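You operate a simulated robot arm through the tools that you are given. There is no shell and no other tool. Be economical: measure what you need, move in short steps, check, and stop when the job is done.

The job below is to be done with a simulated two-armed robot. You get a single attempt, and the scene is never put back.

TASK
Switch the heat off, let the tunnel cool, then switch the air off.
Fine: both blowers; the air runs till the hot lamp is out.
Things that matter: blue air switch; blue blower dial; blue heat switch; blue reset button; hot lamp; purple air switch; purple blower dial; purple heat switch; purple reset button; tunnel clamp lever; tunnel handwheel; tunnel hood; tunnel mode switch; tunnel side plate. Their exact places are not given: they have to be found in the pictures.

It is judged by the outcome, as a careful person would: the job done as asked, and still so three seconds after it is handed in. It fails if anything else is knocked over, pushed out of place, dropped, spilled or broken.

THE ROBOT
Two 7-joint arms with two-finger parallel grippers on one trunk, on a base that drives. Base frame: it is fixed to the floor where the robot stands at the start and does not move with it; the origin is under the middle of the robot, x ahead of it, y to its left, z up. Readings come in m, degrees, newtons and seconds.
The left shoulder is at the start at [0.03, 0.119, 1.11], the right one opposite. With the tool pointing down near the work surface each hand reaches from about 0.24 to 0.68 m from the robot's upright axis, wherever it stands, measured 20 degrees to its own side. Places, roughly: blue air switch [0.5, 0, 1.1]; blue blower dial [0.7, 0.1, 1.3]; blue heat switch [0.5, 0, 1.1]; blue reset button [0.5, 0.2, 1.1]; hot lamp [0.6, 0, 1.2]; purple air switch [0.5, 0, 1.1]; purple blower dial [0.7, -0.2, 1.3]; purple heat switch [0.5, -0.1, 1.1]; purple reset button [0.5, -0.2, 1.1]; tunnel clamp lever [0.4, 0.1, 0.6]; tunnel handwheel [0.4, 0, 0.6]; tunnel hood [0.5, 0, 1.1]; tunnel mode switch [0.4, -0.1, 0.6]; tunnel side plate [0.4, 0, 1]; tunnel star knob [0.4, 0.2, 1.1]; tunnel width knob [0.4, -0.2, 1.1]. Payload 3.43 kg a hand.
The TCP of each hand is the grasp point between the finger pads, 0.03 m short of the fingertips. In the tool frame z runs along the fingers and y along their closing line. Largest opening 0.094 m; finger width 0.028, thickness 0.01; the body of the gripper, 0.05 by 0.096 m, starts 0.055 m behind the TCP.
Orientation is that of the tool frame in the base frame, as a unit quaternion [w, x, y, z]. With the fingers straight down and closing along the base's y, the tool's x points along the base's -x, its y along +y and its z along -z.

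THE INTERFACE
- The arms move only by the tool nudge_tool. It takes "left_deltas", "right_deltas" or both (then of equal length, played together; a hand with none holds still); each is a list of rows, each a list of 7 numbers: the finger opening in m, from 0 to 0.094, then the shift along the tool's x, y, z in m, then the turn, a rotation vector about the tool's x, y, z in rad. In form: [[hand, dx, dy, dz, wx, wy, wz], ...]. A call has 1 to 12 rows; each row shifts and turns the commanded pose from where the row before left it, along the tool's axes as they then stand. A row lasts 0.2 s, in which the tool goes at most 0.05 m and 8.6 degrees; a call with a longer step from one row to the next is refused whole, and so is a gripper value outside its range. Where a pose cannot be reached the arm comes as near as it can. A force on the tool above 40 N (or 10 N above the force at the start of the call, whichever is more), or a blocked arm, ends the call early, and 0.2 s more pass. The fingers move at their own pace (about 0.072 m/s each) and stop on an object; they squeeze with about 39 N. The grip force told is the motor's: it shows also when the fingers shut on nothing. Time passes only in rows, and 0.2 s behind the last, so rows that do not move let the fingers close. The reply holds the time, the measured pose of the TCP, the force on the tool along the base axes, the opening and the grip force, in the units named above and with some noise, with the torque about the TCP (base axes, N m) and any sound that the robot's microphone picked up, and new pictures: "views" is both (left out), scene, wrist or none (wrist: the cameras of the hands that moved).
- Cameras (640 x 400 px; columns grow to the right, rows downward): "scene" is now at [0.0391, -0.0048, 1.8074]; the picture's right is [-0.04, -1.00, 0.00], its down [-0.82, 0.03, -0.57] and it looks along [0.57, -0.02, -0.82] (base axes); focal length 257 px, centre (320, 200). "left" rides on the left gripper at [0.076, -0.014, -0.103] in its tool frame; the picture's right is [0.18, 0.98, 0.00], its down [-0.75, 0.14, -0.64] and it looks along [-0.63, 0.12, 0.77] (tool axes); focal length 243 px, centre (320, 200). "right" rides on the right gripper at [0.076, 0.014, -0.103] in its tool frame; the picture's right is [-0.18, 0.98, 0.00], its down [-0.75, -0.14, -0.64] and it looks along [-0.63, -0.12, 0.77] (tool axes); focal length 243 px, centre (320, 200).
- move_column(by): slides the trunk up (or, below 0, down) by that many m; the arms and the scene camera ride with it, the base frame stays. It gives what a move gives, with no picture.
- roll_base(legs): drives the robot by 1 to 6 legs, each [ahead, turn to the left] in m and degrees, along the robot's own axes; the way and the turn of a leg run together, so that a leg with both is an arc; at most 1.5 m and 180 degrees a leg. The arms and the cameras ride along, it lands a little off, and it stops where it bumps. It gives what a move gives, and a new picture of the scene camera.
- turn_head(pan, tilt): turns the head with the scene camera to pan (to the left, within 143 degrees either way) and tilt (down, from -29 to 69), counted from straight ahead of the robot. It gives what a move gives, and a new picture of the scene camera.
- probe_pixels(camera, pixels): for up to 12 pixels [column, row] of the newest picture of that camera ("zoom" is the newest enlarged one), the place [x, y, z] in the base frame of the surface seen there, good to about 0.002 m. The clock stands still meanwhile.
- close_up(camera, box): a new picture of the part [left, top, right, bottom] of that camera's present view, enlarged. The clock stands still meanwhile.
- hand_in(): hands the job in; it is judged then, once.

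Keep the steps short. Do not move on a guess: measure, check each grasp and each placing, and mend mistakes. In all there are 80 turns and 260 pictures (those below and enlarged ones count). Leave the grippers open and the arms clear of the work at the hand-in unless told otherwise, and finish with a single line.

The tools are called after "Emit:" as name(argument=value, ...) on one line, values as JSON. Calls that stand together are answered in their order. nudge_tool: Moves the arms, as the interface text tells. Its arguments: {"type":"object","properties":{"left_deltas":{"type":"array","items":{"type":"array","items":{"type":"number"}}},"right_deltas":{"type":"array","items":{"type":"array","items":{"type":"number"}}},"views":{"type":"string","enum":["both","scene","wrist","none"]}},"required":[]} The other tools are called the same way: move_column (by) slides the trunk up or down; roll_base (legs) drives the base; turn_head (pan, tilt) turns the head that bears the scene camera; probe_pixels (camera, pixels) gives the place of the surface under pixels of a picture; close_up (camera, box) takes an enlarged picture of a part of a camera's view; hand_in () hands the job in.

At the start:

```text
clock: 0.0
left_ee_pos: [0.4421, 0.1664, 1.3464]
left_tcp_rot: [0.0, 0.0, 1.0, 0.0]
left_ft_force: [0.2, -0.6, -0.2]
left_moment: [-0.01, 0.01, -0.03]
left_width: 0.0942
left_grasp_force: 0.0
right_ee_pos: [0.3856, -0.1904, 1.4189]
right_tcp_rot: [0.001, 0.001, 1.0, 0.0]
right_ft_force: [-0.1, -0.1, -0.1]
right_moment: [0.0, 0.01, 0.02]
right_width: 0.0943
right_grasp_force: 0.1
trunk travel left (down, up): [-0.375, 0.035]
robot x, y, heading: [0.0015, -0.002, 0.1]
head pan, tilt: [-2.2, 55.6]
```

scene: 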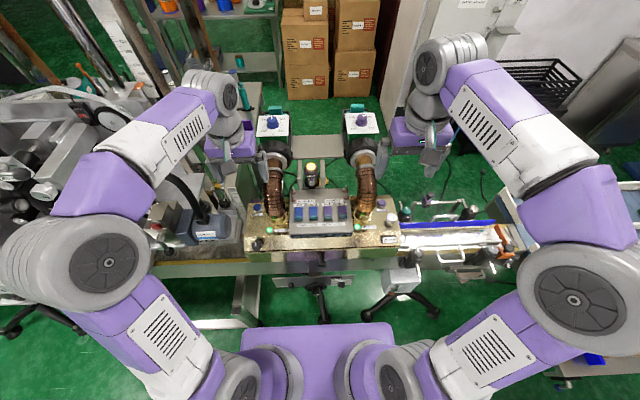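
right: 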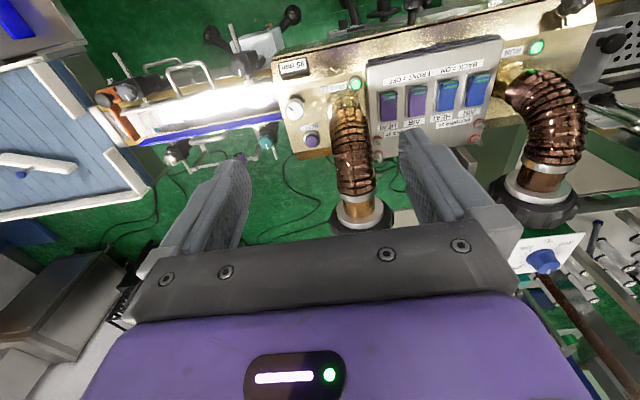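
left: 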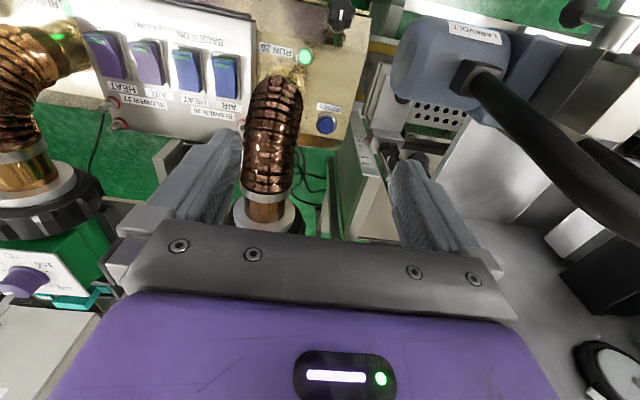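

I see a panel with four rocker switches around scene (320,212). I take close-ups to read labels.

Emit:
close_up(camera="scene", box=[240, 150, 400, 250])

Emit:
close_up(camera="right", box=[350, 20, 550, 145])

Emit:
close_up(camera="left", box=[70, 0, 310, 150])

```text
4.00 times, centred on (320, 200) of scene
```

zoom: 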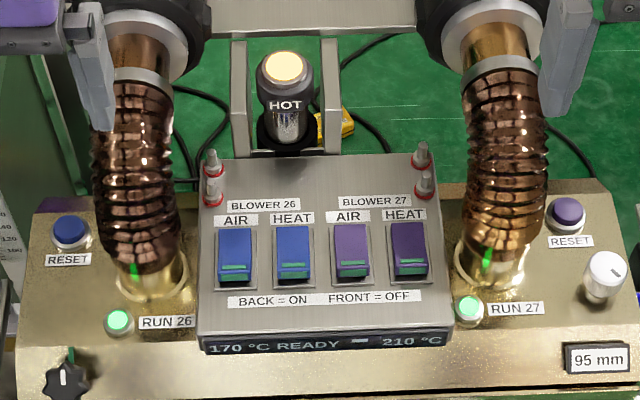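

```text
3.20 times, centred on (450, 82) of right
```

zoom: 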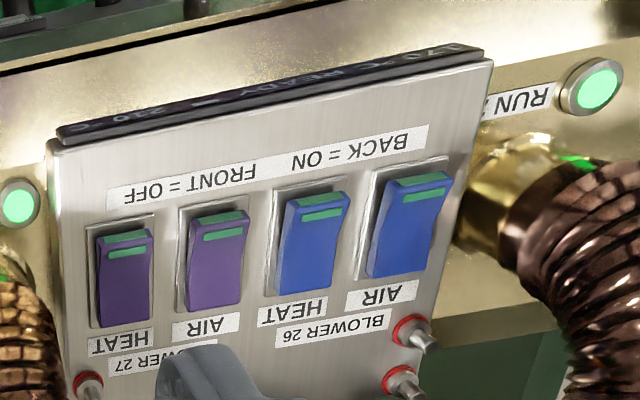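

```text
2.67 times, centred on (190, 75) of left
```

zoom: 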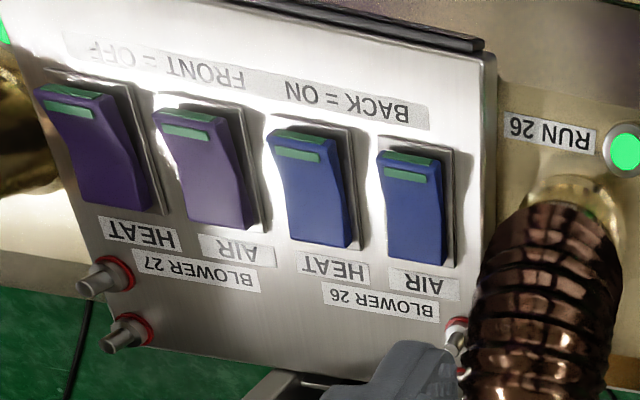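

The four switches are blue AIR, blue HEAT, purple AIR and purple HEAT, all at ON with the front edge raised. Next I enlarge the panel and measure it.

Emit:
close_up(camera="scene", box=[280, 182, 360, 232])

```text
8.00 times, centred on (320, 207) of scene
```

zoom: 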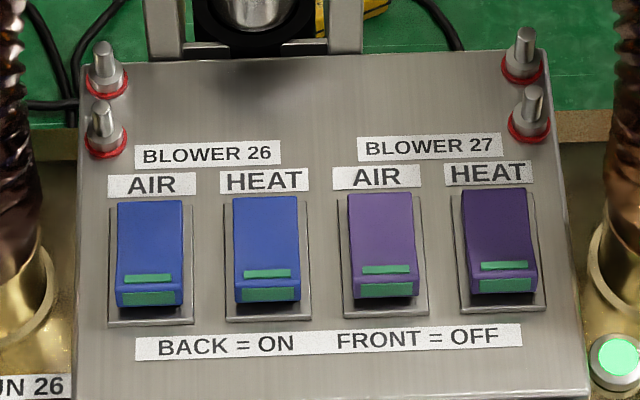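

Emit:
probe_pixels(camera="zoom", pixels=[[268, 272], [264, 204], [500, 265], [494, 195], [150, 278], [150, 208], [387, 269], [380, 200], [330, 340], [320, 90], [268, 312], [235, 15]])

Emit:
probe_pixels(camera="scene", pixels=[[275, 195], [272, 175], [366, 190], [366, 170], [311, 165], [270, 204], [300, 182], [298, 188], [376, 201], [320, 140], [275, 150], [362, 150]])

```text
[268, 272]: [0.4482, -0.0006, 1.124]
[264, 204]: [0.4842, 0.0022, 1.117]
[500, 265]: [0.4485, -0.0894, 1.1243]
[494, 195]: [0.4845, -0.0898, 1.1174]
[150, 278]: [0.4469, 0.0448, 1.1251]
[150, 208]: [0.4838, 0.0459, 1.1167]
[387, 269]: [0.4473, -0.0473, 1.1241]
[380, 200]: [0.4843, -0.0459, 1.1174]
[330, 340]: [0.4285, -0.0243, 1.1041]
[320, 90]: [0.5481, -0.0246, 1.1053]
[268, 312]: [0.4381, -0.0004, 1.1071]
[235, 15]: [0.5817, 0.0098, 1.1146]
```

```text
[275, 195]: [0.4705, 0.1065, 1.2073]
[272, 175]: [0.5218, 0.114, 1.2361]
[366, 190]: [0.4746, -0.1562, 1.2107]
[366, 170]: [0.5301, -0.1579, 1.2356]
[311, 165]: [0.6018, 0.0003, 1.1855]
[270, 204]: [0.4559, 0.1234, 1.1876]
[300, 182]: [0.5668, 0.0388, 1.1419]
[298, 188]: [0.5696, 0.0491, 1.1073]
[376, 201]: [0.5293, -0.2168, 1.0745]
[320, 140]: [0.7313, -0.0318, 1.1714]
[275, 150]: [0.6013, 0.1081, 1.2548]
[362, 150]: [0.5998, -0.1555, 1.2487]
```

Blue HEAT front edge is at (0.448, 0, 1.124), so it must be pushed down there. I'll bring the left hand over at its present height, closing the fingers and tilting it 30° so that the body stays clear of the hoses.

Emit:
nudge_tool(left_deltas=[[0, 0, -0.0416, 0, 0, -0.13, 0], [0, 0, -0.0416, 0, 0, -0.13, 0], [0, 0, -0.0416, 0, 0, -0.13, 0], [0, 0, -0.0416, 0, 0, -0.13, 0], [0, 0, 0, 0, 0, 0, 0], [0, 0, 0, 0, 0, 0, 0]])

```text
clock: 1.4
left_ee_pos: [0.4422, -0.0012, 1.3445]
left_tcp_rot: [0.257, 0.0, 0.966, 0.0]
left_ft_force: [0.0, 0.2, 0.1]
left_moment: [0.0, 0.0, 0.0]
left_width: 0.0004
left_grasp_force: 33.3
right_ee_pos: [0.3849, -0.1907, 1.4177]
right_tcp_rot: [0.001, 0.0, 1.0, -0.001]
right_ft_force: [0.4, -1.4, 0.5]
right_moment: [0.0, 0.0, 0.0]
right_width: 0.0939
right_grasp_force: 0.1
trunk travel left (down, up): [-0.375, 0.035]
robot x, y, heading: [-0.0028, 0.0037, -0.2]
head pan, tilt: [-2.2, 55.6]
```

scene: 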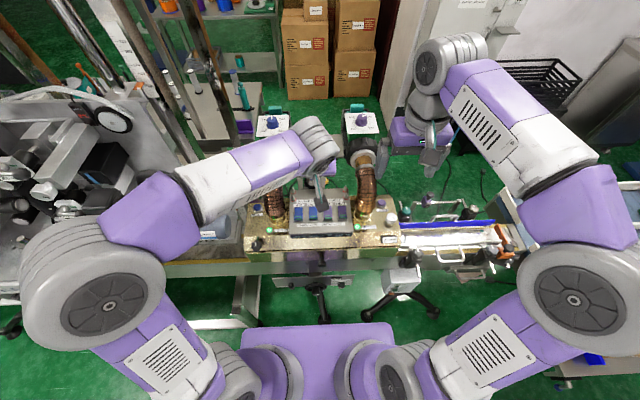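
left: 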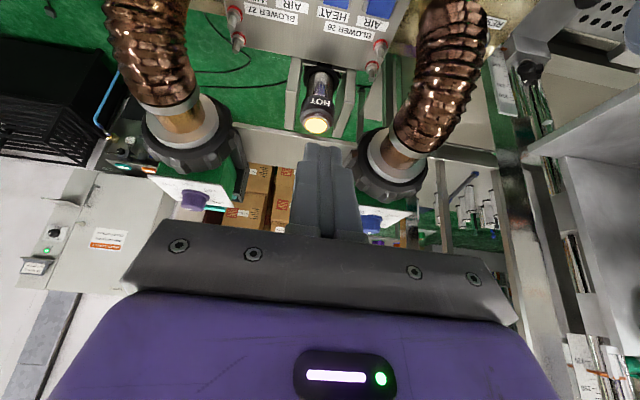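

Pose is as intended. Now straight down to about 2 cm above the blue HEAT rocker.

Emit:
nudge_tool(left_deltas=[[0, 0.021, 0, 0.0368, 0, 0, 0], [0, 0.021, 0, 0.0368, 0, 0, 0], [0, 0.02, 0, 0.0368, 0, 0, 0], [0, 0.018, 0, 0.036, 0, 0, 0], [0, 0, 0, 0, 0, 0, 0]])

Emit:
close_up(camera="scene", box=[270, 170, 370, 232])

```text
clock: 2.6
left_ee_pos: [0.4484, -0.0008, 1.1773]
left_tcp_rot: [0.257, 0.0, 0.966, 0.0]
left_ft_force: [0.7, -0.2, -0.9]
left_moment: [-0.01, -0.04, 0.02]
left_width: 0.0
left_grasp_force: 33.0
right_ee_pos: [0.3849, -0.1892, 1.4186]
right_tcp_rot: [0.0, 0.0, 1.0, 0.0]
right_ft_force: [0.4, -1.0, -0.1]
right_moment: [-0.01, 0.01, -0.04]
right_width: 0.0939
right_grasp_force: 0.0
trunk travel left (down, up): [-0.375, 0.035]
robot x, y, heading: [0.0029, 0.0001, 0.0]
head pan, tilt: [-2.2, 55.6]
```

scene: 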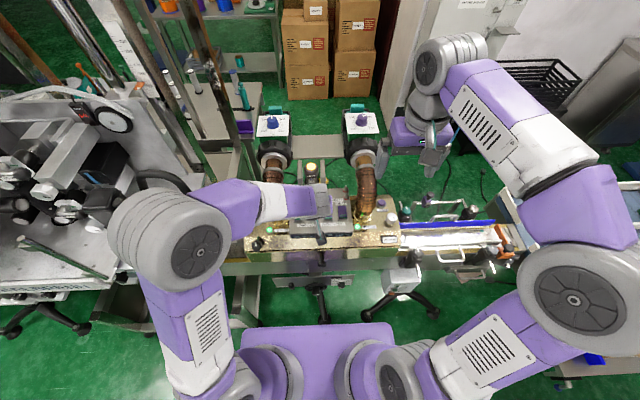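
left: 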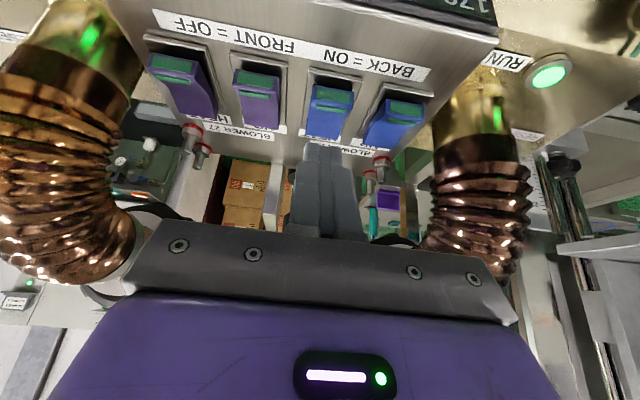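

```text
6.40 times, centred on (320, 201) of scene
```

zoom: 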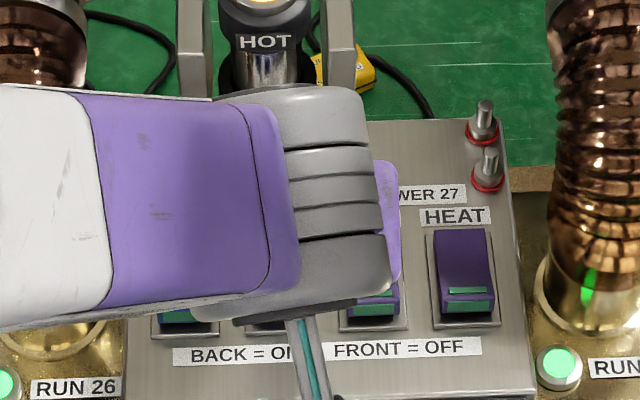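

Tip is about 2 cm above the blue HEAT front edge. I press down slowly to a tip height of about 1.113, then lift.

Emit:
nudge_tool(left_deltas=[[0, 0.0101, 0, 0.0115, 0, 0, 0], [0, 0.003, 0, 0.0052, 0, 0, 0], [0, 0.003, 0, 0.0052, 0, 0, 0], [0, 0.002, 0, 0.0035, 0, 0, 0], [0, 0, 0, 0, 0, 0, 0]], views="wrist")

Emit:
close_up(camera="left", box=[140, 20, 460, 220])

```text
clock: 3.8
left_ee_pos: [0.4427, -0.0016, 1.1516]
left_tcp_rot: [0.26, -0.001, 0.966, -0.001]
left_ft_force: [0.5, 1.2, 26.8]
left_moment: [0.04, -0.11, 0.1]
left_width: 0.0
left_grasp_force: 33.0
right_ee_pos: [0.3843, -0.189, 1.4191]
right_tcp_rot: [0.001, -0.001, 1.0, 0.0]
right_ft_force: [0.3, -0.2, 0.4]
right_moment: [-0.01, -0.02, -0.02]
right_width: 0.0939
right_grasp_force: 0.2
trunk travel left (down, up): [-0.375, 0.035]
robot x, y, heading: [-0.0012, -0.0009, 0.0]
head pan, tilt: [-2.2, 55.6]
```

left: 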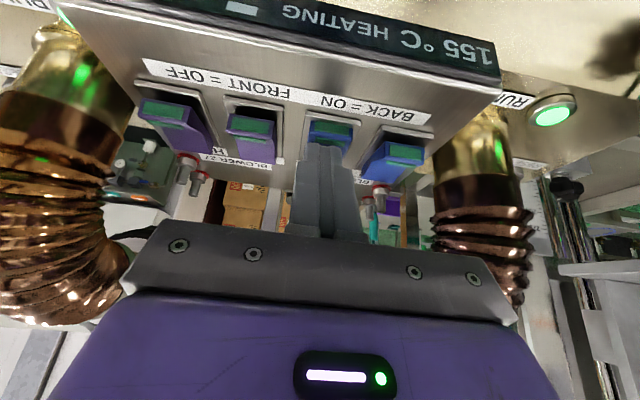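

```text
2.00 times, centred on (300, 120) of left
```

zoom: 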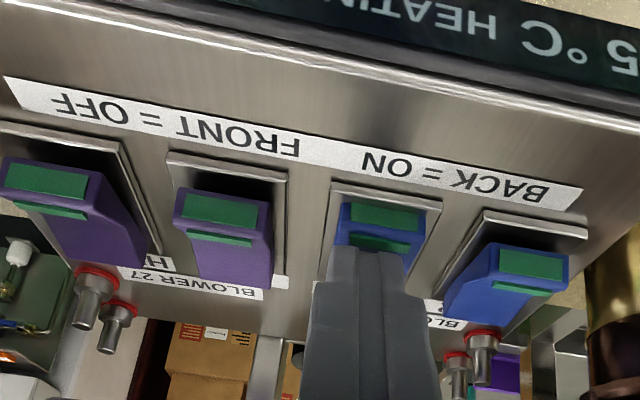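

The display has dropped to 155 °C, so the heat may have toggled. I lift to look.

Emit:
nudge_tool(left_deltas=[[0, -0.01, 0, -0.0173, 0, 0, 0], [0, -0.02, 0, -0.0346, 0, 0, 0], [0, -0.02, 0, -0.0346, 0, 0, 0]], views="wrist")

Emit:
close_up(camera="left", box=[160, 0, 480, 200])

Emit:
close_up(camera="scene", box=[270, 170, 370, 250])

```text
clock: 4.6
left_ee_pos: [0.4405, -0.0011, 1.2511]
left_tcp_rot: [0.256, 0.0, 0.967, 0.001]
left_ft_force: [-0.6, 0.5, 0.0]
left_moment: [-0.01, 0.01, -0.01]
left_width: 0.0002
left_grasp_force: 32.6
right_ee_pos: [0.3845, -0.1907, 1.4191]
right_tcp_rot: [0.0, 0.0, 1.0, 0.0]
right_ft_force: [-0.4, 0.1, -0.7]
right_moment: [0.03, 0.0, 0.05]
right_width: 0.0938
right_grasp_force: 0.1
trunk travel left (down, up): [-0.375, 0.035]
robot x, y, heading: [0.0016, -0.0014, -0.1]
head pan, tilt: [-2.2, 55.6]
```

left: 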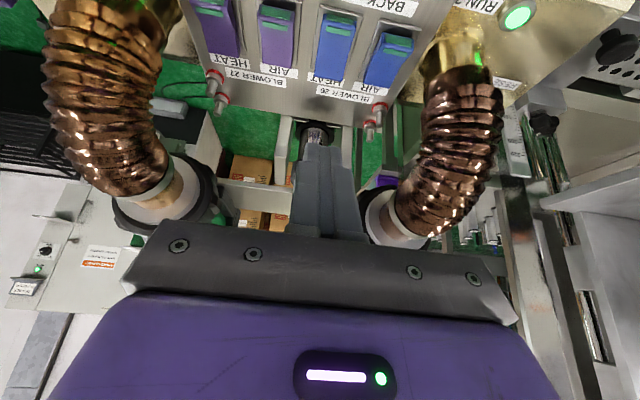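

```text
2.00 times, centred on (320, 100) of left
```

zoom: 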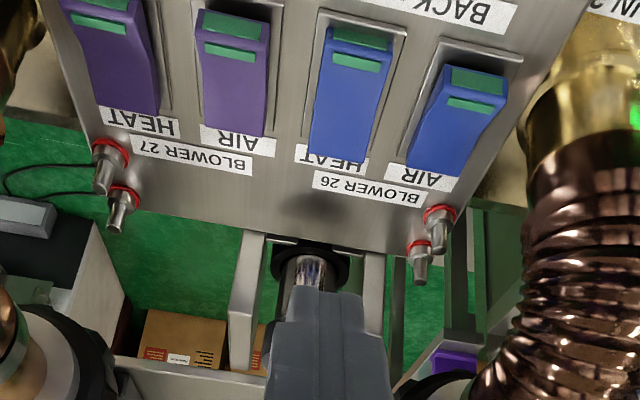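

```text
5.00 times, centred on (320, 210) of scene
```

zoom: 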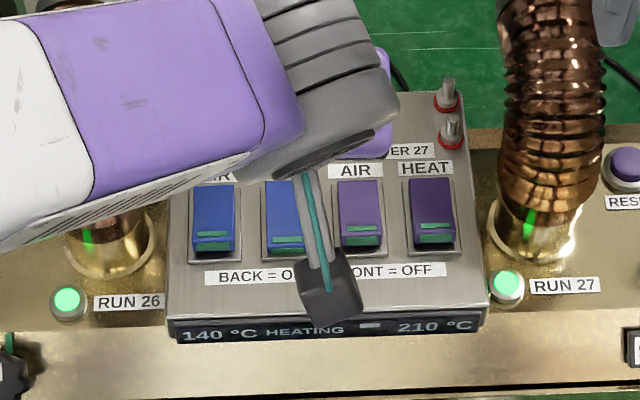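

Blower 26 reads 140 °C and is dropping, so blue HEAT is off; the other three switches are unchanged. Now the left hand backs away to its side and the right hand comes above purple HEAT.

Emit:
nudge_tool(left_deltas=[[0, -0.0125, 0.0416, -0.0217, 0, 0, 0], [0, -0.0125, 0.0416, -0.0217, 0, 0, 0], [0, -0.0125, 0.0416, -0.0217, 0, 0, 0], [0, -0.0125, 0.0416, -0.0217, 0, 0, 0], [0, 0, 0, 0, 0, 0, 0], [0, 0, 0, 0, 0, 0, 0], [0, 0, 0, 0, 0, 0, 0], [0, 0, 0, 0, 0, 0, 0], [0, 0, 0, 0, 0, 0, 0], [0, 0, 0, 0, 0, 0, 0], [0, 0, 0, 0, 0, 0, 0]], right_deltas=[[0, 0, 0.0252, 0, 0, -0.13, 0], [0, 0, 0.0252, 0, 0, -0.13, 0], [0, 0, 0.0252, 0, 0, -0.13, 0], [0, 0, 0.0252, 0, 0, -0.13, 0], [0, 0.01125, 0, 0.0395, 0, 0, 0], [0, 0.01125, 0, 0.0395, 0, 0, 0], [0, 0.01125, 0, 0.0395, 0, 0, 0], [0, 0.01125, 0, 0.0395, 0, 0, 0], [0, 0.01125, 0, 0.0395, 0, 0, 0], [0, 0.01125, 0, 0.0395, 0, 0, 0], [0, 0, 0, 0, 0, 0, 0]])

Emit:
close_up(camera="scene", box=[270, 155, 370, 240])

```text
clock: 7.0
left_ee_pos: [0.4441, 0.1609, 1.3487]
left_tcp_rot: [0.257, 0.0, 0.966, 0.0]
left_ft_force: [-0.2, -0.3, 0.3]
left_moment: [0.0, 0.0, 0.02]
left_width: 0.0
left_grasp_force: 32.4
right_ee_pos: [0.4413, -0.0889, 1.1787]
right_tcp_rot: [0.258, 0.0, 0.966, 0.002]
right_ft_force: [-0.4, 0.6, 0.5]
right_moment: [-0.02, -0.02, 0.04]
right_width: 0.0
right_grasp_force: 32.9
trunk travel left (down, up): [-0.375, 0.035]
robot x, y, heading: [-0.0032, -0.0043, 0.2]
head pan, tilt: [-2.2, 55.6]
```

scene: 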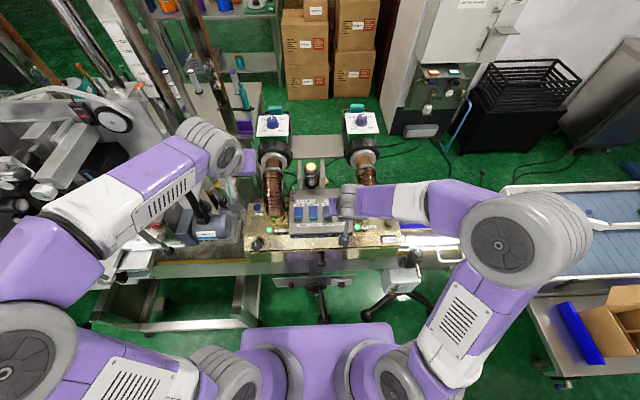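
right: 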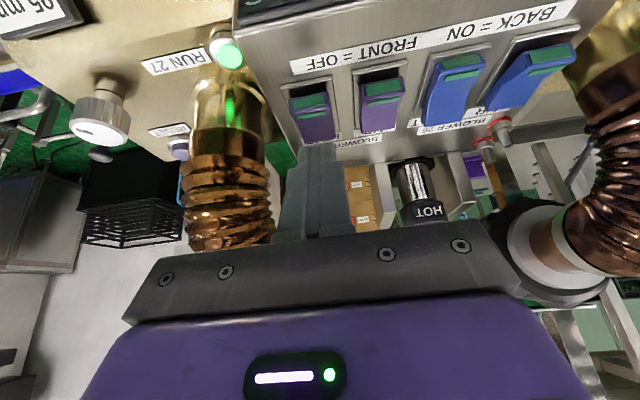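
left: 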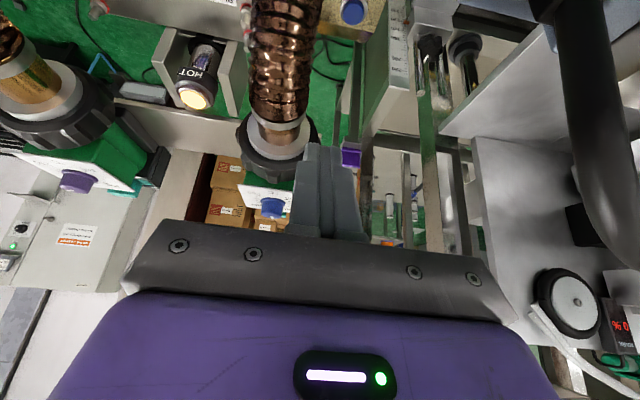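

```text
4.71 times, centred on (320, 198) of scene
```

zoom: 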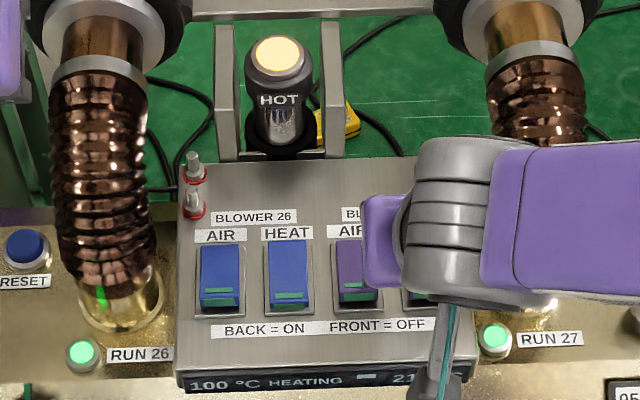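

Blower 26 is at 100 °C. The right hand sits above purple HEAT at (0.441, -0.089). I press it the same way, then lift.

Emit:
nudge_tool(right_deltas=[[0, 0.006, 0, 0.016, 0, 0, 0], [0, 0.003, 0, 0.0052, 0, 0, 0], [0, 0.003, 0, 0.0052, 0, 0, 0], [0, 0.002, 0, 0.0035, 0, 0, 0], [0, 0, 0, 0, 0, 0, 0], [0, -0.01, 0, -0.0173, 0, 0, 0], [0, -0.02, 0, -0.0346, 0, 0, 0], [0, -0.02, 0, -0.0346, 0, 0, 0]])

Emit:
close_up(camera="scene", box=[270, 155, 370, 240])

Emit:
close_up(camera="right", box=[200, 0, 520, 200])

```text
clock: 8.8
left_ee_pos: [0.4445, 0.1622, 1.3483]
left_tcp_rot: [0.257, 0.0, 0.966, 0.0]
left_ft_force: [-0.8, -0.5, -0.3]
left_moment: [0.02, 0.02, -0.03]
left_width: 0.0001
left_grasp_force: 33.3
right_ee_pos: [0.4479, -0.0889, 1.2474]
right_tcp_rot: [0.257, 0.0, 0.966, 0.001]
right_ft_force: [-0.6, 0.1, 0.9]
right_moment: [-0.02, 0.0, -0.01]
right_width: 0.0
right_grasp_force: 33.2
trunk travel left (down, up): [-0.375, 0.035]
robot x, y, heading: [-0.0024, 0.0026, 0.0]
head pan, tilt: [-2.2, 55.6]
```

scene: 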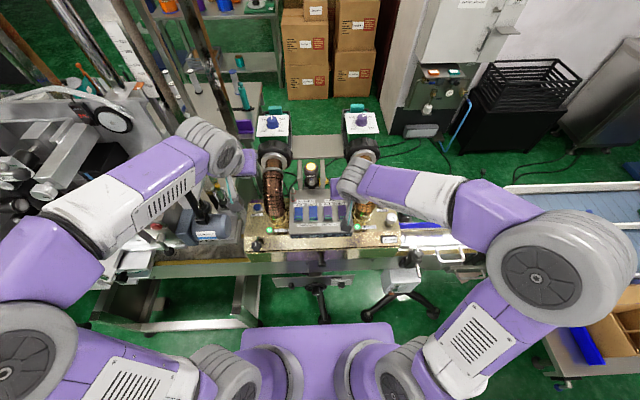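
right: 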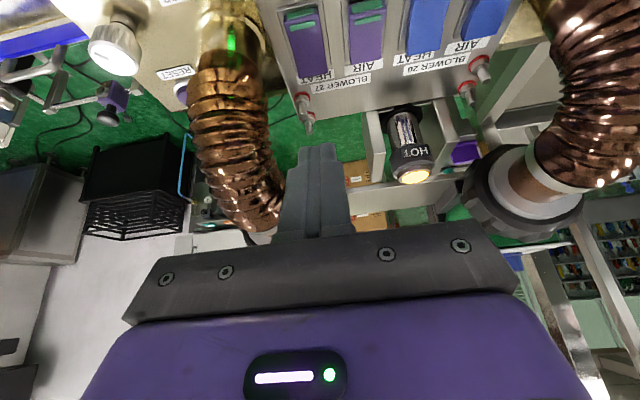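

```text
4.71 times, centred on (320, 198) of scene
```

zoom: 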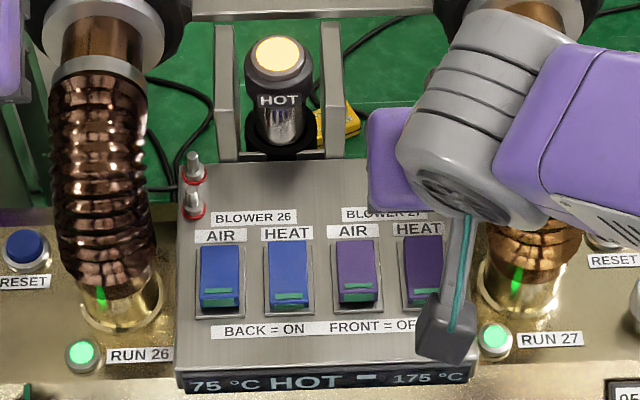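

```text
2.00 times, centred on (360, 100) of right
```

zoom: 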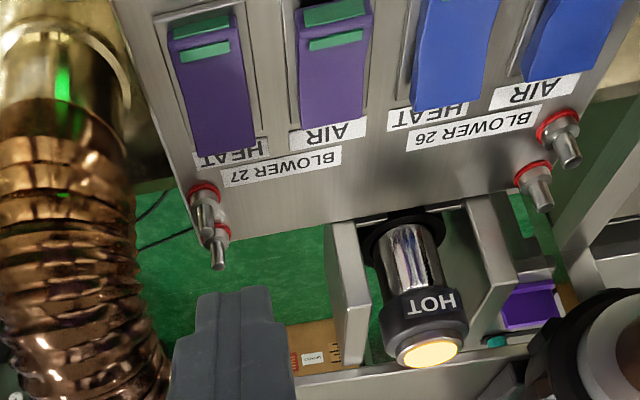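

Both heats are off: 75 °C and 175 °C, both falling, with the HOT lamp still lit. I shift the right hand over purple AIR (y −0.047), staying high, and wait.

Emit:
nudge_tool(right_deltas=[[0, 0, 0.021, 0, 0, 0, 0], [0, 0, 0.021, 0, 0, 0, 0], [0, 0, 0, 0, 0, 0, 0], [0, 0, 0, 0, 0, 0, 0], [0, 0, 0, 0, 0, 0, 0], [0, 0, 0, 0, 0, 0, 0], [0, 0, 0, 0, 0, 0, 0], [0, 0, 0, 0, 0, 0, 0], [0, 0, 0, 0, 0, 0, 0], [0, 0, 0, 0, 0, 0, 0], [0, 0, 0, 0, 0, 0, 0], [0, 0, 0, 0, 0, 0, 0]], views="none")

Emit:
nudge_tool(right_deltas=[[0, 0, 0, 0, 0, 0, 0], [0, 0, 0, 0, 0, 0, 0], [0, 0, 0, 0, 0, 0, 0], [0, 0, 0, 0, 0, 0, 0], [0, 0, 0, 0, 0, 0, 0], [0, 0, 0, 0, 0, 0, 0], [0, 0, 0, 0, 0, 0, 0], [0, 0, 0, 0, 0, 0, 0], [0, 0, 0, 0, 0, 0, 0], [0, 0, 0, 0, 0, 0, 0], [0, 0, 0, 0, 0, 0, 0], [0, 0, 0, 0, 0, 0, 0]], views="none")

Emit:
close_up(camera="scene", box=[270, 155, 370, 240])

```text
clock: 11.4
left_ee_pos: [0.4444, 0.1612, 1.3483]
left_tcp_rot: [0.257, 0.001, 0.966, 0.0]
left_ft_force: [-0.1, 0.4, 0.0]
left_moment: [-0.02, 0.0, -0.02]
left_width: 0.0
left_grasp_force: 32.7
right_ee_pos: [0.4478, -0.0477, 1.2464]
right_tcp_rot: [0.257, 0.0, 0.966, 0.0]
right_ft_force: [1.0, 0.2, -0.2]
right_moment: [-0.01, 0.02, -0.01]
right_width: 0.0
right_grasp_force: 32.8
trunk travel left (down, up): [-0.375, 0.035]
robot x, y, heading: [0.0001, -0.0012, 0.1]
head pan, tilt: [-2.2, 55.6]
```

```text
clock: 14.0
left_ee_pos: [0.4439, 0.1609, 1.3485]
left_tcp_rot: [0.257, 0.0, 0.966, 0.0]
left_ft_force: [0.2, 0.0, -0.5]
left_moment: [-0.03, 0.01, -0.04]
left_width: 0.0002
left_grasp_force: 32.9
right_ee_pos: [0.4477, -0.0468, 1.2457]
right_tcp_rot: [0.257, 0.0, 0.967, -0.001]
right_ft_force: [-0.3, 0.2, 0.7]
right_moment: [0.0, 0.0, -0.02]
right_width: 0.0
right_grasp_force: 33.4
trunk travel left (down, up): [-0.375, 0.035]
robot x, y, heading: [0.0012, -0.001, -0.0]
head pan, tilt: [-2.2, 55.6]
```

```text
4.71 times, centred on (320, 198) of scene
```

zoom: 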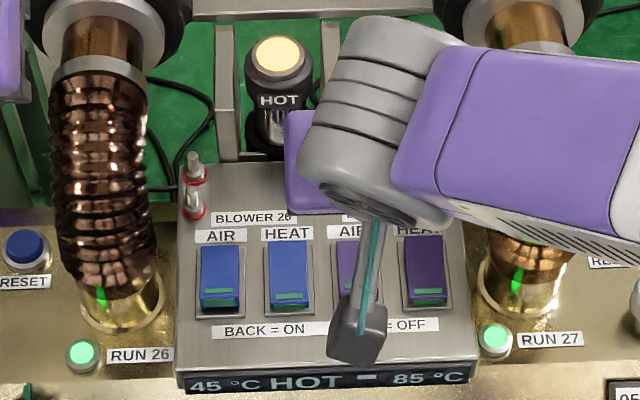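

45 °C and 85 °C now, lamp still lit. I keep waiting.

Emit:
nudge_tool(right_deltas=[[0, 0, 0, 0, 0, 0, 0], [0, 0, 0, 0, 0, 0, 0], [0, 0, 0, 0, 0, 0, 0], [0, 0, 0, 0, 0, 0, 0], [0, 0, 0, 0, 0, 0, 0], [0, 0, 0, 0, 0, 0, 0], [0, 0, 0, 0, 0, 0, 0], [0, 0, 0, 0, 0, 0, 0], [0, 0, 0, 0, 0, 0, 0], [0, 0, 0, 0, 0, 0, 0], [0, 0, 0, 0, 0, 0, 0], [0, 0, 0, 0, 0, 0, 0]], views="none")

Emit:
nudge_tool(right_deltas=[[0, 0, 0, 0, 0, 0, 0], [0, 0, 0, 0, 0, 0, 0], [0, 0, 0, 0, 0, 0, 0], [0, 0, 0, 0, 0, 0, 0], [0, 0, 0, 0, 0, 0, 0], [0, 0, 0, 0, 0, 0, 0], [0, 0, 0, 0, 0, 0, 0], [0, 0, 0, 0, 0, 0, 0], [0, 0, 0, 0, 0, 0, 0], [0, 0, 0, 0, 0, 0, 0], [0, 0, 0, 0, 0, 0, 0], [0, 0, 0, 0, 0, 0, 0]], views="none")

Emit:
close_up(camera="scene", box=[270, 155, 370, 240])

```text
clock: 16.6
left_ee_pos: [0.4452, 0.1618, 1.3482]
left_tcp_rot: [0.258, -0.001, 0.966, 0.001]
left_ft_force: [0.5, 0.2, -0.3]
left_moment: [0.02, -0.02, 0.02]
left_width: 0.0001
left_grasp_force: 33.1
right_ee_pos: [0.4472, -0.0473, 1.2456]
right_tcp_rot: [0.258, 0.0, 0.966, 0.001]
right_ft_force: [-0.1, 0.5, -0.1]
right_moment: [0.01, -0.02, 0.0]
right_width: 0.0
right_grasp_force: 33.2
trunk travel left (down, up): [-0.375, 0.035]
robot x, y, heading: [0.004, -0.001, -0.2]
head pan, tilt: [-2.2, 55.6]
```

```text
clock: 19.2
left_ee_pos: [0.4441, 0.162, 1.3493]
left_tcp_rot: [0.257, 0.0, 0.967, -0.001]
left_ft_force: [0.3, 0.1, 0.3]
left_moment: [0.02, 0.0, 0.04]
left_width: 0.0
left_grasp_force: 33.0
right_ee_pos: [0.4475, -0.0464, 1.2464]
right_tcp_rot: [0.257, 0.001, 0.966, -0.001]
right_ft_force: [-0.7, -0.4, 0.5]
right_moment: [-0.01, 0.01, 0.03]
right_width: 0.0
right_grasp_force: 33.0
trunk travel left (down, up): [-0.375, 0.035]
robot x, y, heading: [0.0016, 0.0026, -0.0]
head pan, tilt: [-2.2, 55.6]
```

```text
4.71 times, centred on (320, 198) of scene
```

zoom: 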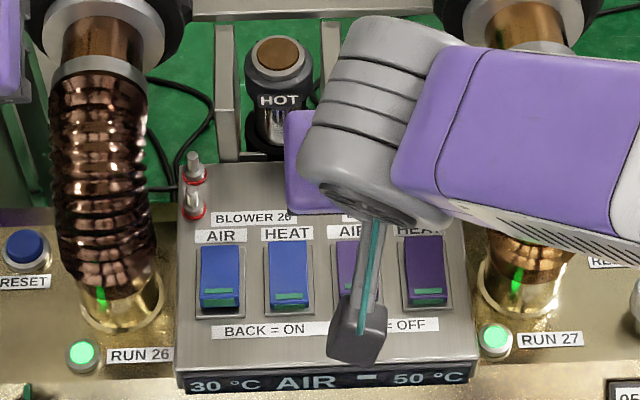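

The lamp is out and the display reads AIR (30 and 50 °C). The right hand now goes down to just above purple AIR, with a fresh look at the lamp.

Emit:
nudge_tool(right_deltas=[[0, 0.018, 0, 0.0287, 0, 0, 0], [0, 0.018, 0, 0.0287, 0, 0, 0], [0, 0, 0, 0, 0, 0, 0], [0, 0, 0, 0, 0, 0, 0], [0, 0, 0, 0, 0, 0, 0], [0, 0, 0, 0, 0, 0, 0]])

Emit:
close_up(camera="scene", box=[270, 155, 370, 240])

```text
clock: 20.6
left_ee_pos: [0.4452, 0.1604, 1.3486]
left_tcp_rot: [0.258, 0.0, 0.966, 0.001]
left_ft_force: [0.1, 0.7, -0.2]
left_moment: [0.0, 0.0, 0.02]
left_width: 0.0
left_grasp_force: 33.0
right_ee_pos: [0.4451, -0.0476, 1.1804]
right_tcp_rot: [0.257, 0.0, 0.966, 0.001]
right_ft_force: [-0.4, 0.6, 0.1]
right_moment: [-0.01, 0.03, 0.0]
right_width: 0.0
right_grasp_force: 32.5
trunk travel left (down, up): [-0.375, 0.035]
robot x, y, heading: [0.0042, -0.0026, -0.2]
head pan, tilt: [-2.2, 55.6]
```

scene: 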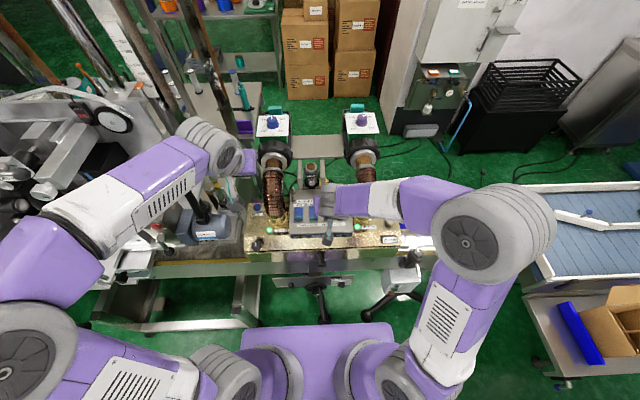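
right: 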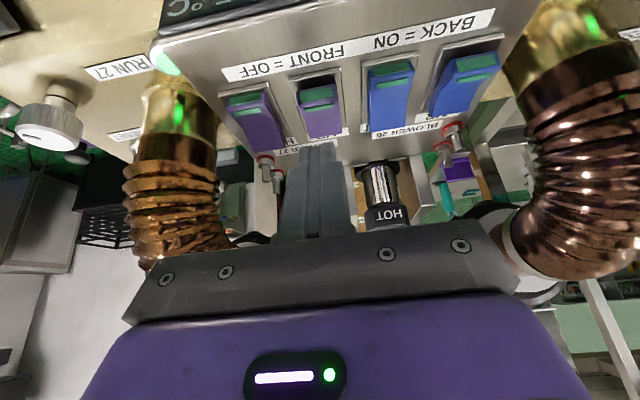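

```text
4.71 times, centred on (320, 198) of scene
```

zoom: 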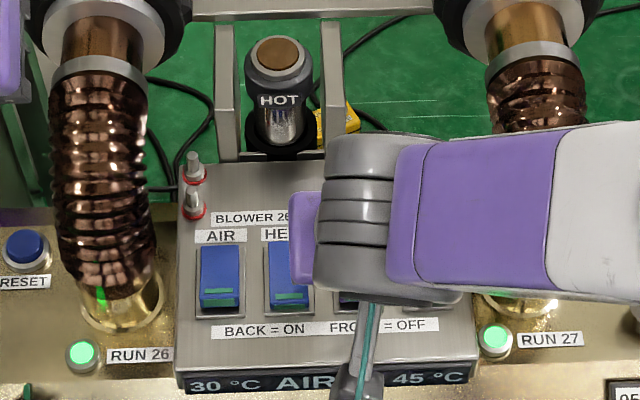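

The lamp stays out. I press purple AIR and lift.

Emit:
nudge_tool(right_deltas=[[0, 0.009, 0, 0.016, 0, 0, 0], [0, 0.003, 0, 0.0052, 0, 0, 0], [0, 0.003, 0, 0.0052, 0, 0, 0], [0, 0.002, 0, 0.0035, 0, 0, 0], [0, 0, 0, 0, 0, 0, 0], [0, -0.01, 0, -0.0173, 0, 0, 0], [0, -0.02, 0, -0.0346, 0, 0, 0], [0, -0.02, 0, -0.0346, 0, 0, 0]])

Emit:
close_up(camera="scene", box=[270, 155, 370, 240])

Emit:
close_up(camera="right", box=[160, 0, 480, 200])

```text
clock: 21.8
left_ee_pos: [0.4431, 0.1618, 1.3485]
left_tcp_rot: [0.258, 0.0, 0.966, 0.0]
left_ft_force: [0.4, -0.2, -0.2]
left_moment: [0.01, 0.0, 0.0]
left_width: 0.0002
left_grasp_force: 32.9
right_ee_pos: [0.4474, -0.0461, 1.1517]
right_tcp_rot: [0.265, 0.001, 0.964, 0.002]
right_ft_force: [-9.9, -2.6, 19.1]
right_moment: [-0.12, 0.3, 0.12]
right_width: 0.0
right_grasp_force: 33.1
trunk travel left (down, up): [-0.375, 0.035]
robot x, y, heading: [-0.0004, -0.0022, -0.2]
head pan, tilt: [-2.2, 55.6]
stopped in row 5 (right hand): the force on the tool passed its limit at 43 N (the readings are from after the stop); the commanded pose is now the measured one
```

scene: 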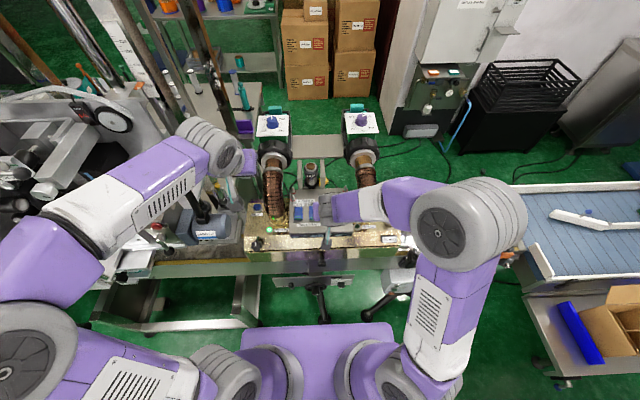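
right: 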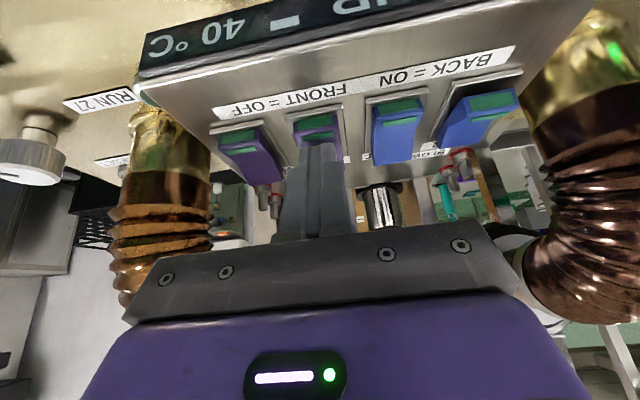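

```text
4.71 times, centred on (320, 198) of scene
```

zoom: 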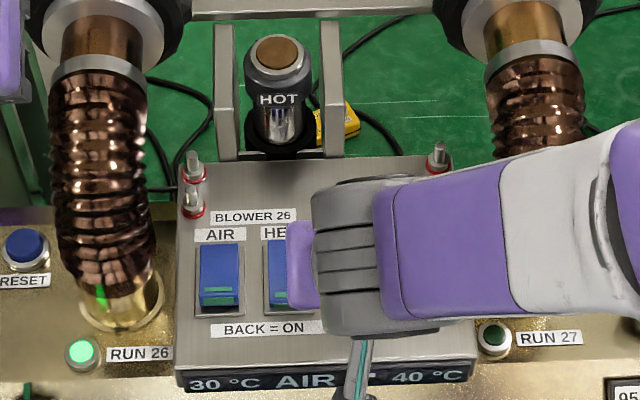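

```text
2.00 times, centred on (320, 100) of right
```

zoom: 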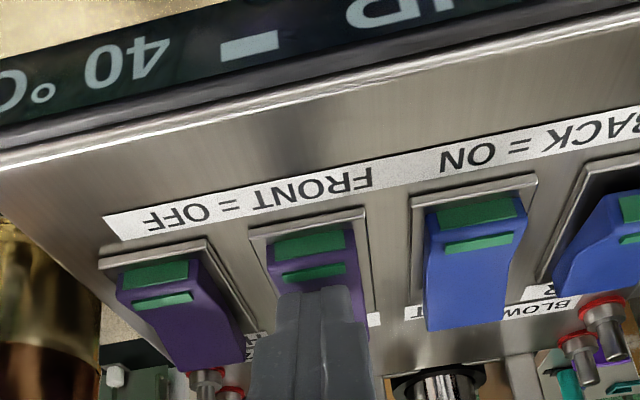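

RUN 27 lamp went out, so purple AIR is off. I raise the right hand clear and back to its side while the left hand comes over blue AIR (y 0.045), still high.

Emit:
nudge_tool(right_deltas=[[0, -0.01, 0, -0.0173, 0, 0, 0], [0, -0.02, 0, -0.0346, 0, 0, 0], [0, -0.022, 0, -0.0381, 0, 0, 0], [0, -0.022, 0, -0.0381, 0, 0, 0], [0, -0.015, -0.036, -0.026, 0, 0, 0], [0, 0, -0.036, 0, 0, 0, 0], [0, 0, -0.036, 0, 0, 0, 0], [0, 0, -0.036, 0, 0, 0, 0], [0, 0, 0, 0, 0, 0, 0]], left_deltas=[[0, 0, 0, 0, 0, 0, 0], [0, 0, 0, 0, 0, 0, 0], [0, 0, 0, 0, 0, 0, 0], [0, 0, 0, 0, 0, 0, 0], [0, 0, 0, 0, 0, 0, 0], [0, 0, -0.039, 0, 0, 0, 0], [0, 0, -0.039, 0, 0, 0, 0], [0, 0, -0.039, 0, 0, 0, 0], [0, 0, 0, 0, 0, 0, 0]])

Emit:
close_up(camera="scene", box=[270, 155, 370, 240])

```text
clock: 23.8
left_ee_pos: [0.4443, 0.0434, 1.3477]
left_tcp_rot: [0.257, 0.0, 0.966, -0.001]
left_ft_force: [0.9, 1.1, -0.5]
left_moment: [-0.01, -0.03, -0.04]
left_width: 0.0001
left_grasp_force: 33.1
right_ee_pos: [0.4477, -0.1896, 1.3254]
right_tcp_rot: [0.262, 0.001, 0.965, 0.001]
right_ft_force: [0.3, 0.2, -0.5]
right_moment: [-0.02, 0.02, 0.0]
right_width: 0.0001
right_grasp_force: 33.1
trunk travel left (down, up): [-0.375, 0.035]
robot x, y, heading: [-0.0015, -0.0016, -0.1]
head pan, tilt: [-2.2, 55.6]
```

scene: 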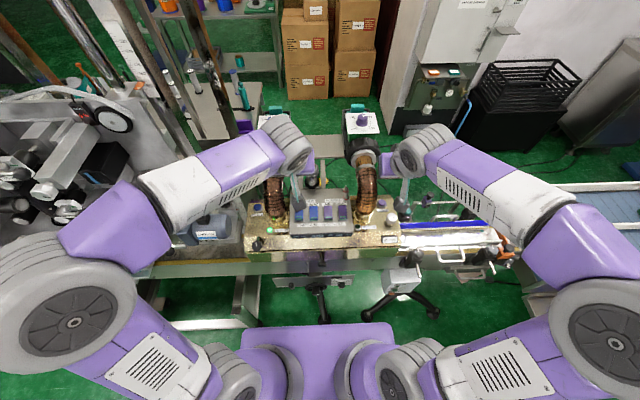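
right: 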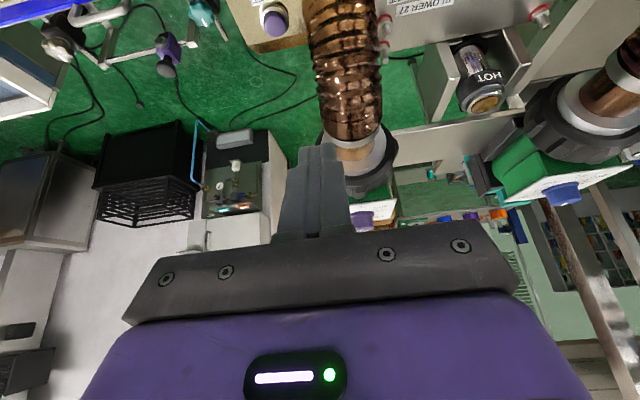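
left: 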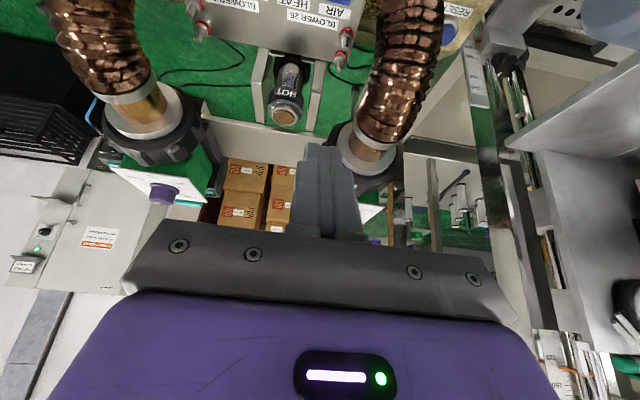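

```text
4.71 times, centred on (320, 198) of scene
```

zoom: 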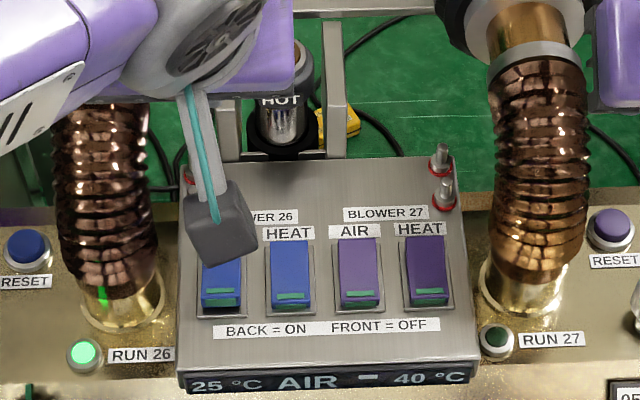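

Lamp is out, only RUN 26 is still lit. Before going down I check how close the hose's inner edge is to the gripper body.

Emit:
probe_pixels(camera="zoom", pixels=[[150, 160], [152, 190], [154, 220], [152, 250], [140, 130], [100, 230], [105, 200], [100, 260]])

```text
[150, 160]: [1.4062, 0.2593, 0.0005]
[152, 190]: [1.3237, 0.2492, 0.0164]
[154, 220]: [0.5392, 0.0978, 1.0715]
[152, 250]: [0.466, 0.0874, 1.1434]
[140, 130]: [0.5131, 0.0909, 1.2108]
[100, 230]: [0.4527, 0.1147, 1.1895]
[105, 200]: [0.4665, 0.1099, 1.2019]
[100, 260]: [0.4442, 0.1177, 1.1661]
```

The hose edge is at y ≥ 0.085 with its front at x ≥ 0.45, while the tilted body stays at x < 0.44, so it is clear. Down to just above blue AIR.

Emit:
nudge_tool(left_deltas=[[0, 0.021, 0.001, 0.0364, 0, 0, 0], [0, 0.021, 0, 0.0364, 0, 0, 0], [0, 0.021, 0, 0.0364, 0, 0, 0], [0, 0.021, 0, 0.0364, 0, 0, 0], [0, 0, 0, 0, 0, 0, 0]], views="wrist")

```text
clock: 24.9
left_ee_pos: [0.4416, 0.0441, 1.1794]
left_tcp_rot: [0.257, 0.0, 0.966, 0.0]
left_ft_force: [0.3, -0.3, 0.5]
left_moment: [0.0, -0.02, -0.02]
left_width: 0.0001
left_grasp_force: 33.0
right_ee_pos: [0.4471, -0.1903, 1.3256]
right_tcp_rot: [0.264, 0.0, 0.964, 0.001]
right_ft_force: [0.2, 0.3, -0.5]
right_moment: [-0.04, -0.01, 0.01]
right_width: 0.0001
right_grasp_force: 33.2
trunk travel left (down, up): [-0.375, 0.035]
robot x, y, heading: [0.0005, 0.0007, -0.0]
head pan, tilt: [-2.2, 55.6]
```

left: 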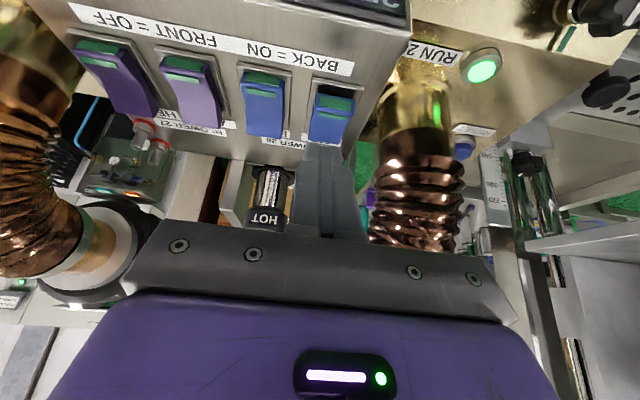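

Fingertips are over blue AIR with the hose clear. Press, slightly shallower at the end, then lift.

Emit:
nudge_tool(left_deltas=[[0, 0.009, 0, 0.016, 0, 0, 0], [0, 0.003, 0, 0.0052, 0, 0, 0], [0, 0.003, 0, 0.0052, 0, 0, 0], [0, 0.0015, 0, 0.0026, 0, 0, 0], [0, -0.01, 0, -0.0173, 0, 0, 0], [0, -0.02, 0, -0.0346, 0, 0, 0], [0, -0.022, 0, -0.0381, 0, 0, 0], [0, -0.022, 0, -0.0381, 0, 0, 0]], views="wrist")

Emit:
close_up(camera="scene", box=[270, 155, 370, 240])

```text
clock: 26.8
left_ee_pos: [0.4439, 0.046, 1.2937]
left_tcp_rot: [0.258, -0.001, 0.966, 0.0]
left_ft_force: [-0.8, 0.4, -0.5]
left_moment: [-0.03, 0.0, 0.01]
left_width: 0.0
left_grasp_force: 33.3
right_ee_pos: [0.4476, -0.1891, 1.3257]
right_tcp_rot: [0.263, 0.001, 0.965, 0.001]
right_ft_force: [1.6, 0.2, -0.9]
right_moment: [-0.01, -0.01, 0.02]
right_width: 0.0001
right_grasp_force: 33.1
trunk travel left (down, up): [-0.375, 0.035]
robot x, y, heading: [0.0, 0.0015, 0.0]
head pan, tilt: [-2.2, 55.6]
```

left: 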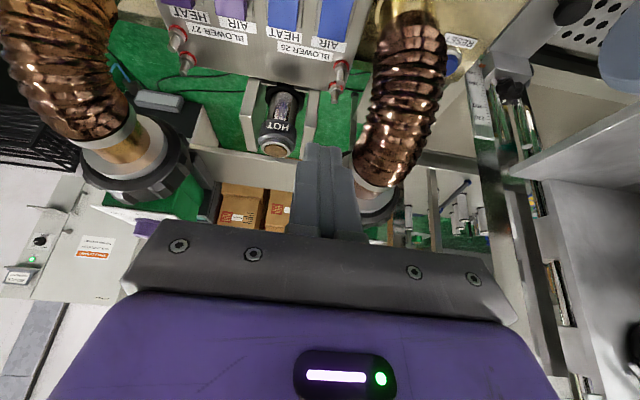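

```text
4.71 times, centred on (320, 198) of scene
```

zoom: 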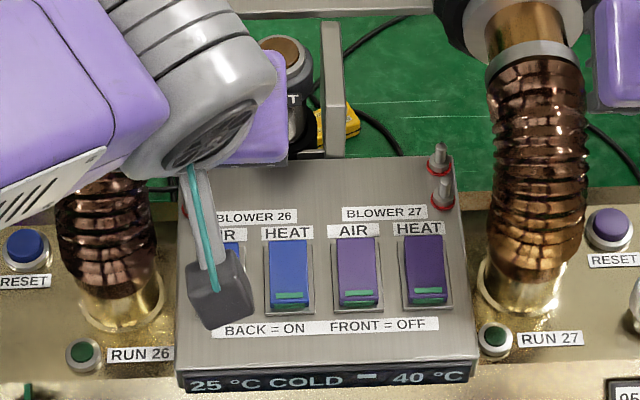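

Both RUN lamps are out and the display says COLD. I retract both hands upward and outward, then open the grippers.

Emit:
nudge_tool(left_deltas=[[0, -0.021, 0, -0.0364, 0, 0, 0], [0, -0.01, 0.03, -0.017, 0, 0, 0], [0, 0, 0.045, 0, 0, 0, 0], [0, 0, 0.045, 0, 0, 0, 0], [0.09, 0, 0, 0, 0, 0, 0], [0.09, 0, 0, 0, 0, 0, 0], [0.09, 0, 0, 0, 0, 0, 0], [0.09, 0, 0, 0, 0, 0, 0], [0.09, 0, 0, 0, 0, 0, 0]], right_deltas=[[0, -0.02, 0, -0.0346, 0, 0, 0], [0, -0.02, 0, -0.0346, 0, 0, 0], [0, 0, 0, 0, 0, 0, 0], [0, 0, 0, 0, 0, 0, 0], [0.09, 0, 0, 0, 0, 0, 0], [0.09, 0, 0, 0, 0, 0, 0], [0.09, 0, 0, 0, 0, 0, 0], [0.09, 0, 0, 0, 0, 0, 0], [0.09, 0, 0, 0, 0, 0, 0]], views="scene")

Emit:
close_up(camera="scene", box=[240, 140, 400, 255])

```text
clock: 28.8
left_ee_pos: [0.4452, 0.1653, 1.3559]
left_tcp_rot: [0.258, 0.0, 0.966, 0.001]
left_ft_force: [-0.6, -0.3, 0.8]
left_moment: [-0.04, -0.01, 0.03]
left_width: 0.0899
left_grasp_force: 0.0
right_ee_pos: [0.4461, -0.1896, 1.4077]
right_tcp_rot: [0.262, 0.0, 0.965, 0.002]
right_ft_force: [-0.1, -0.4, 0.5]
right_moment: [-0.01, -0.02, 0.0]
right_width: 0.09
right_grasp_force: 0.1
trunk travel left (down, up): [-0.375, 0.035]
robot x, y, heading: [-0.0003, 0.0017, 0.2]
head pan, tilt: [-2.2, 55.6]
```

scene: 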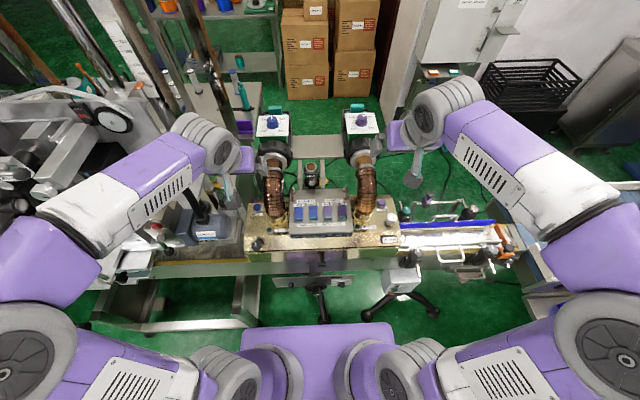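

```text
3.48 times, centred on (320, 198) of scene
```

zoom: 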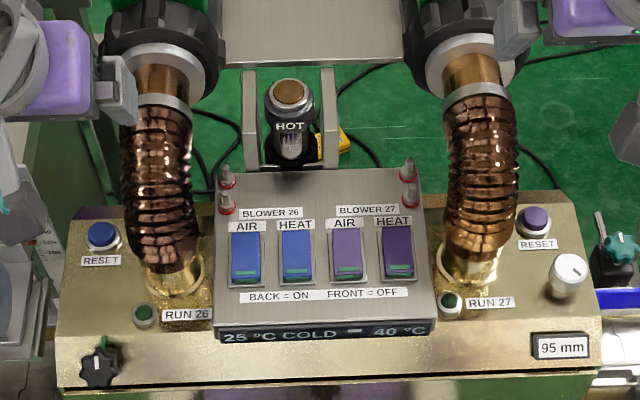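

All four switches are OFF, the HOT lamp and both RUN lamps are out, and the arms are clear with the grippers open. I hand in.

Emit:
hand_in()

```text
The job is handed in.
```

Both heat switches were turned off first, the air ran until the hot lamp went out, then both air switches were turned off; the display reads COLD and nothing else was disturbed.
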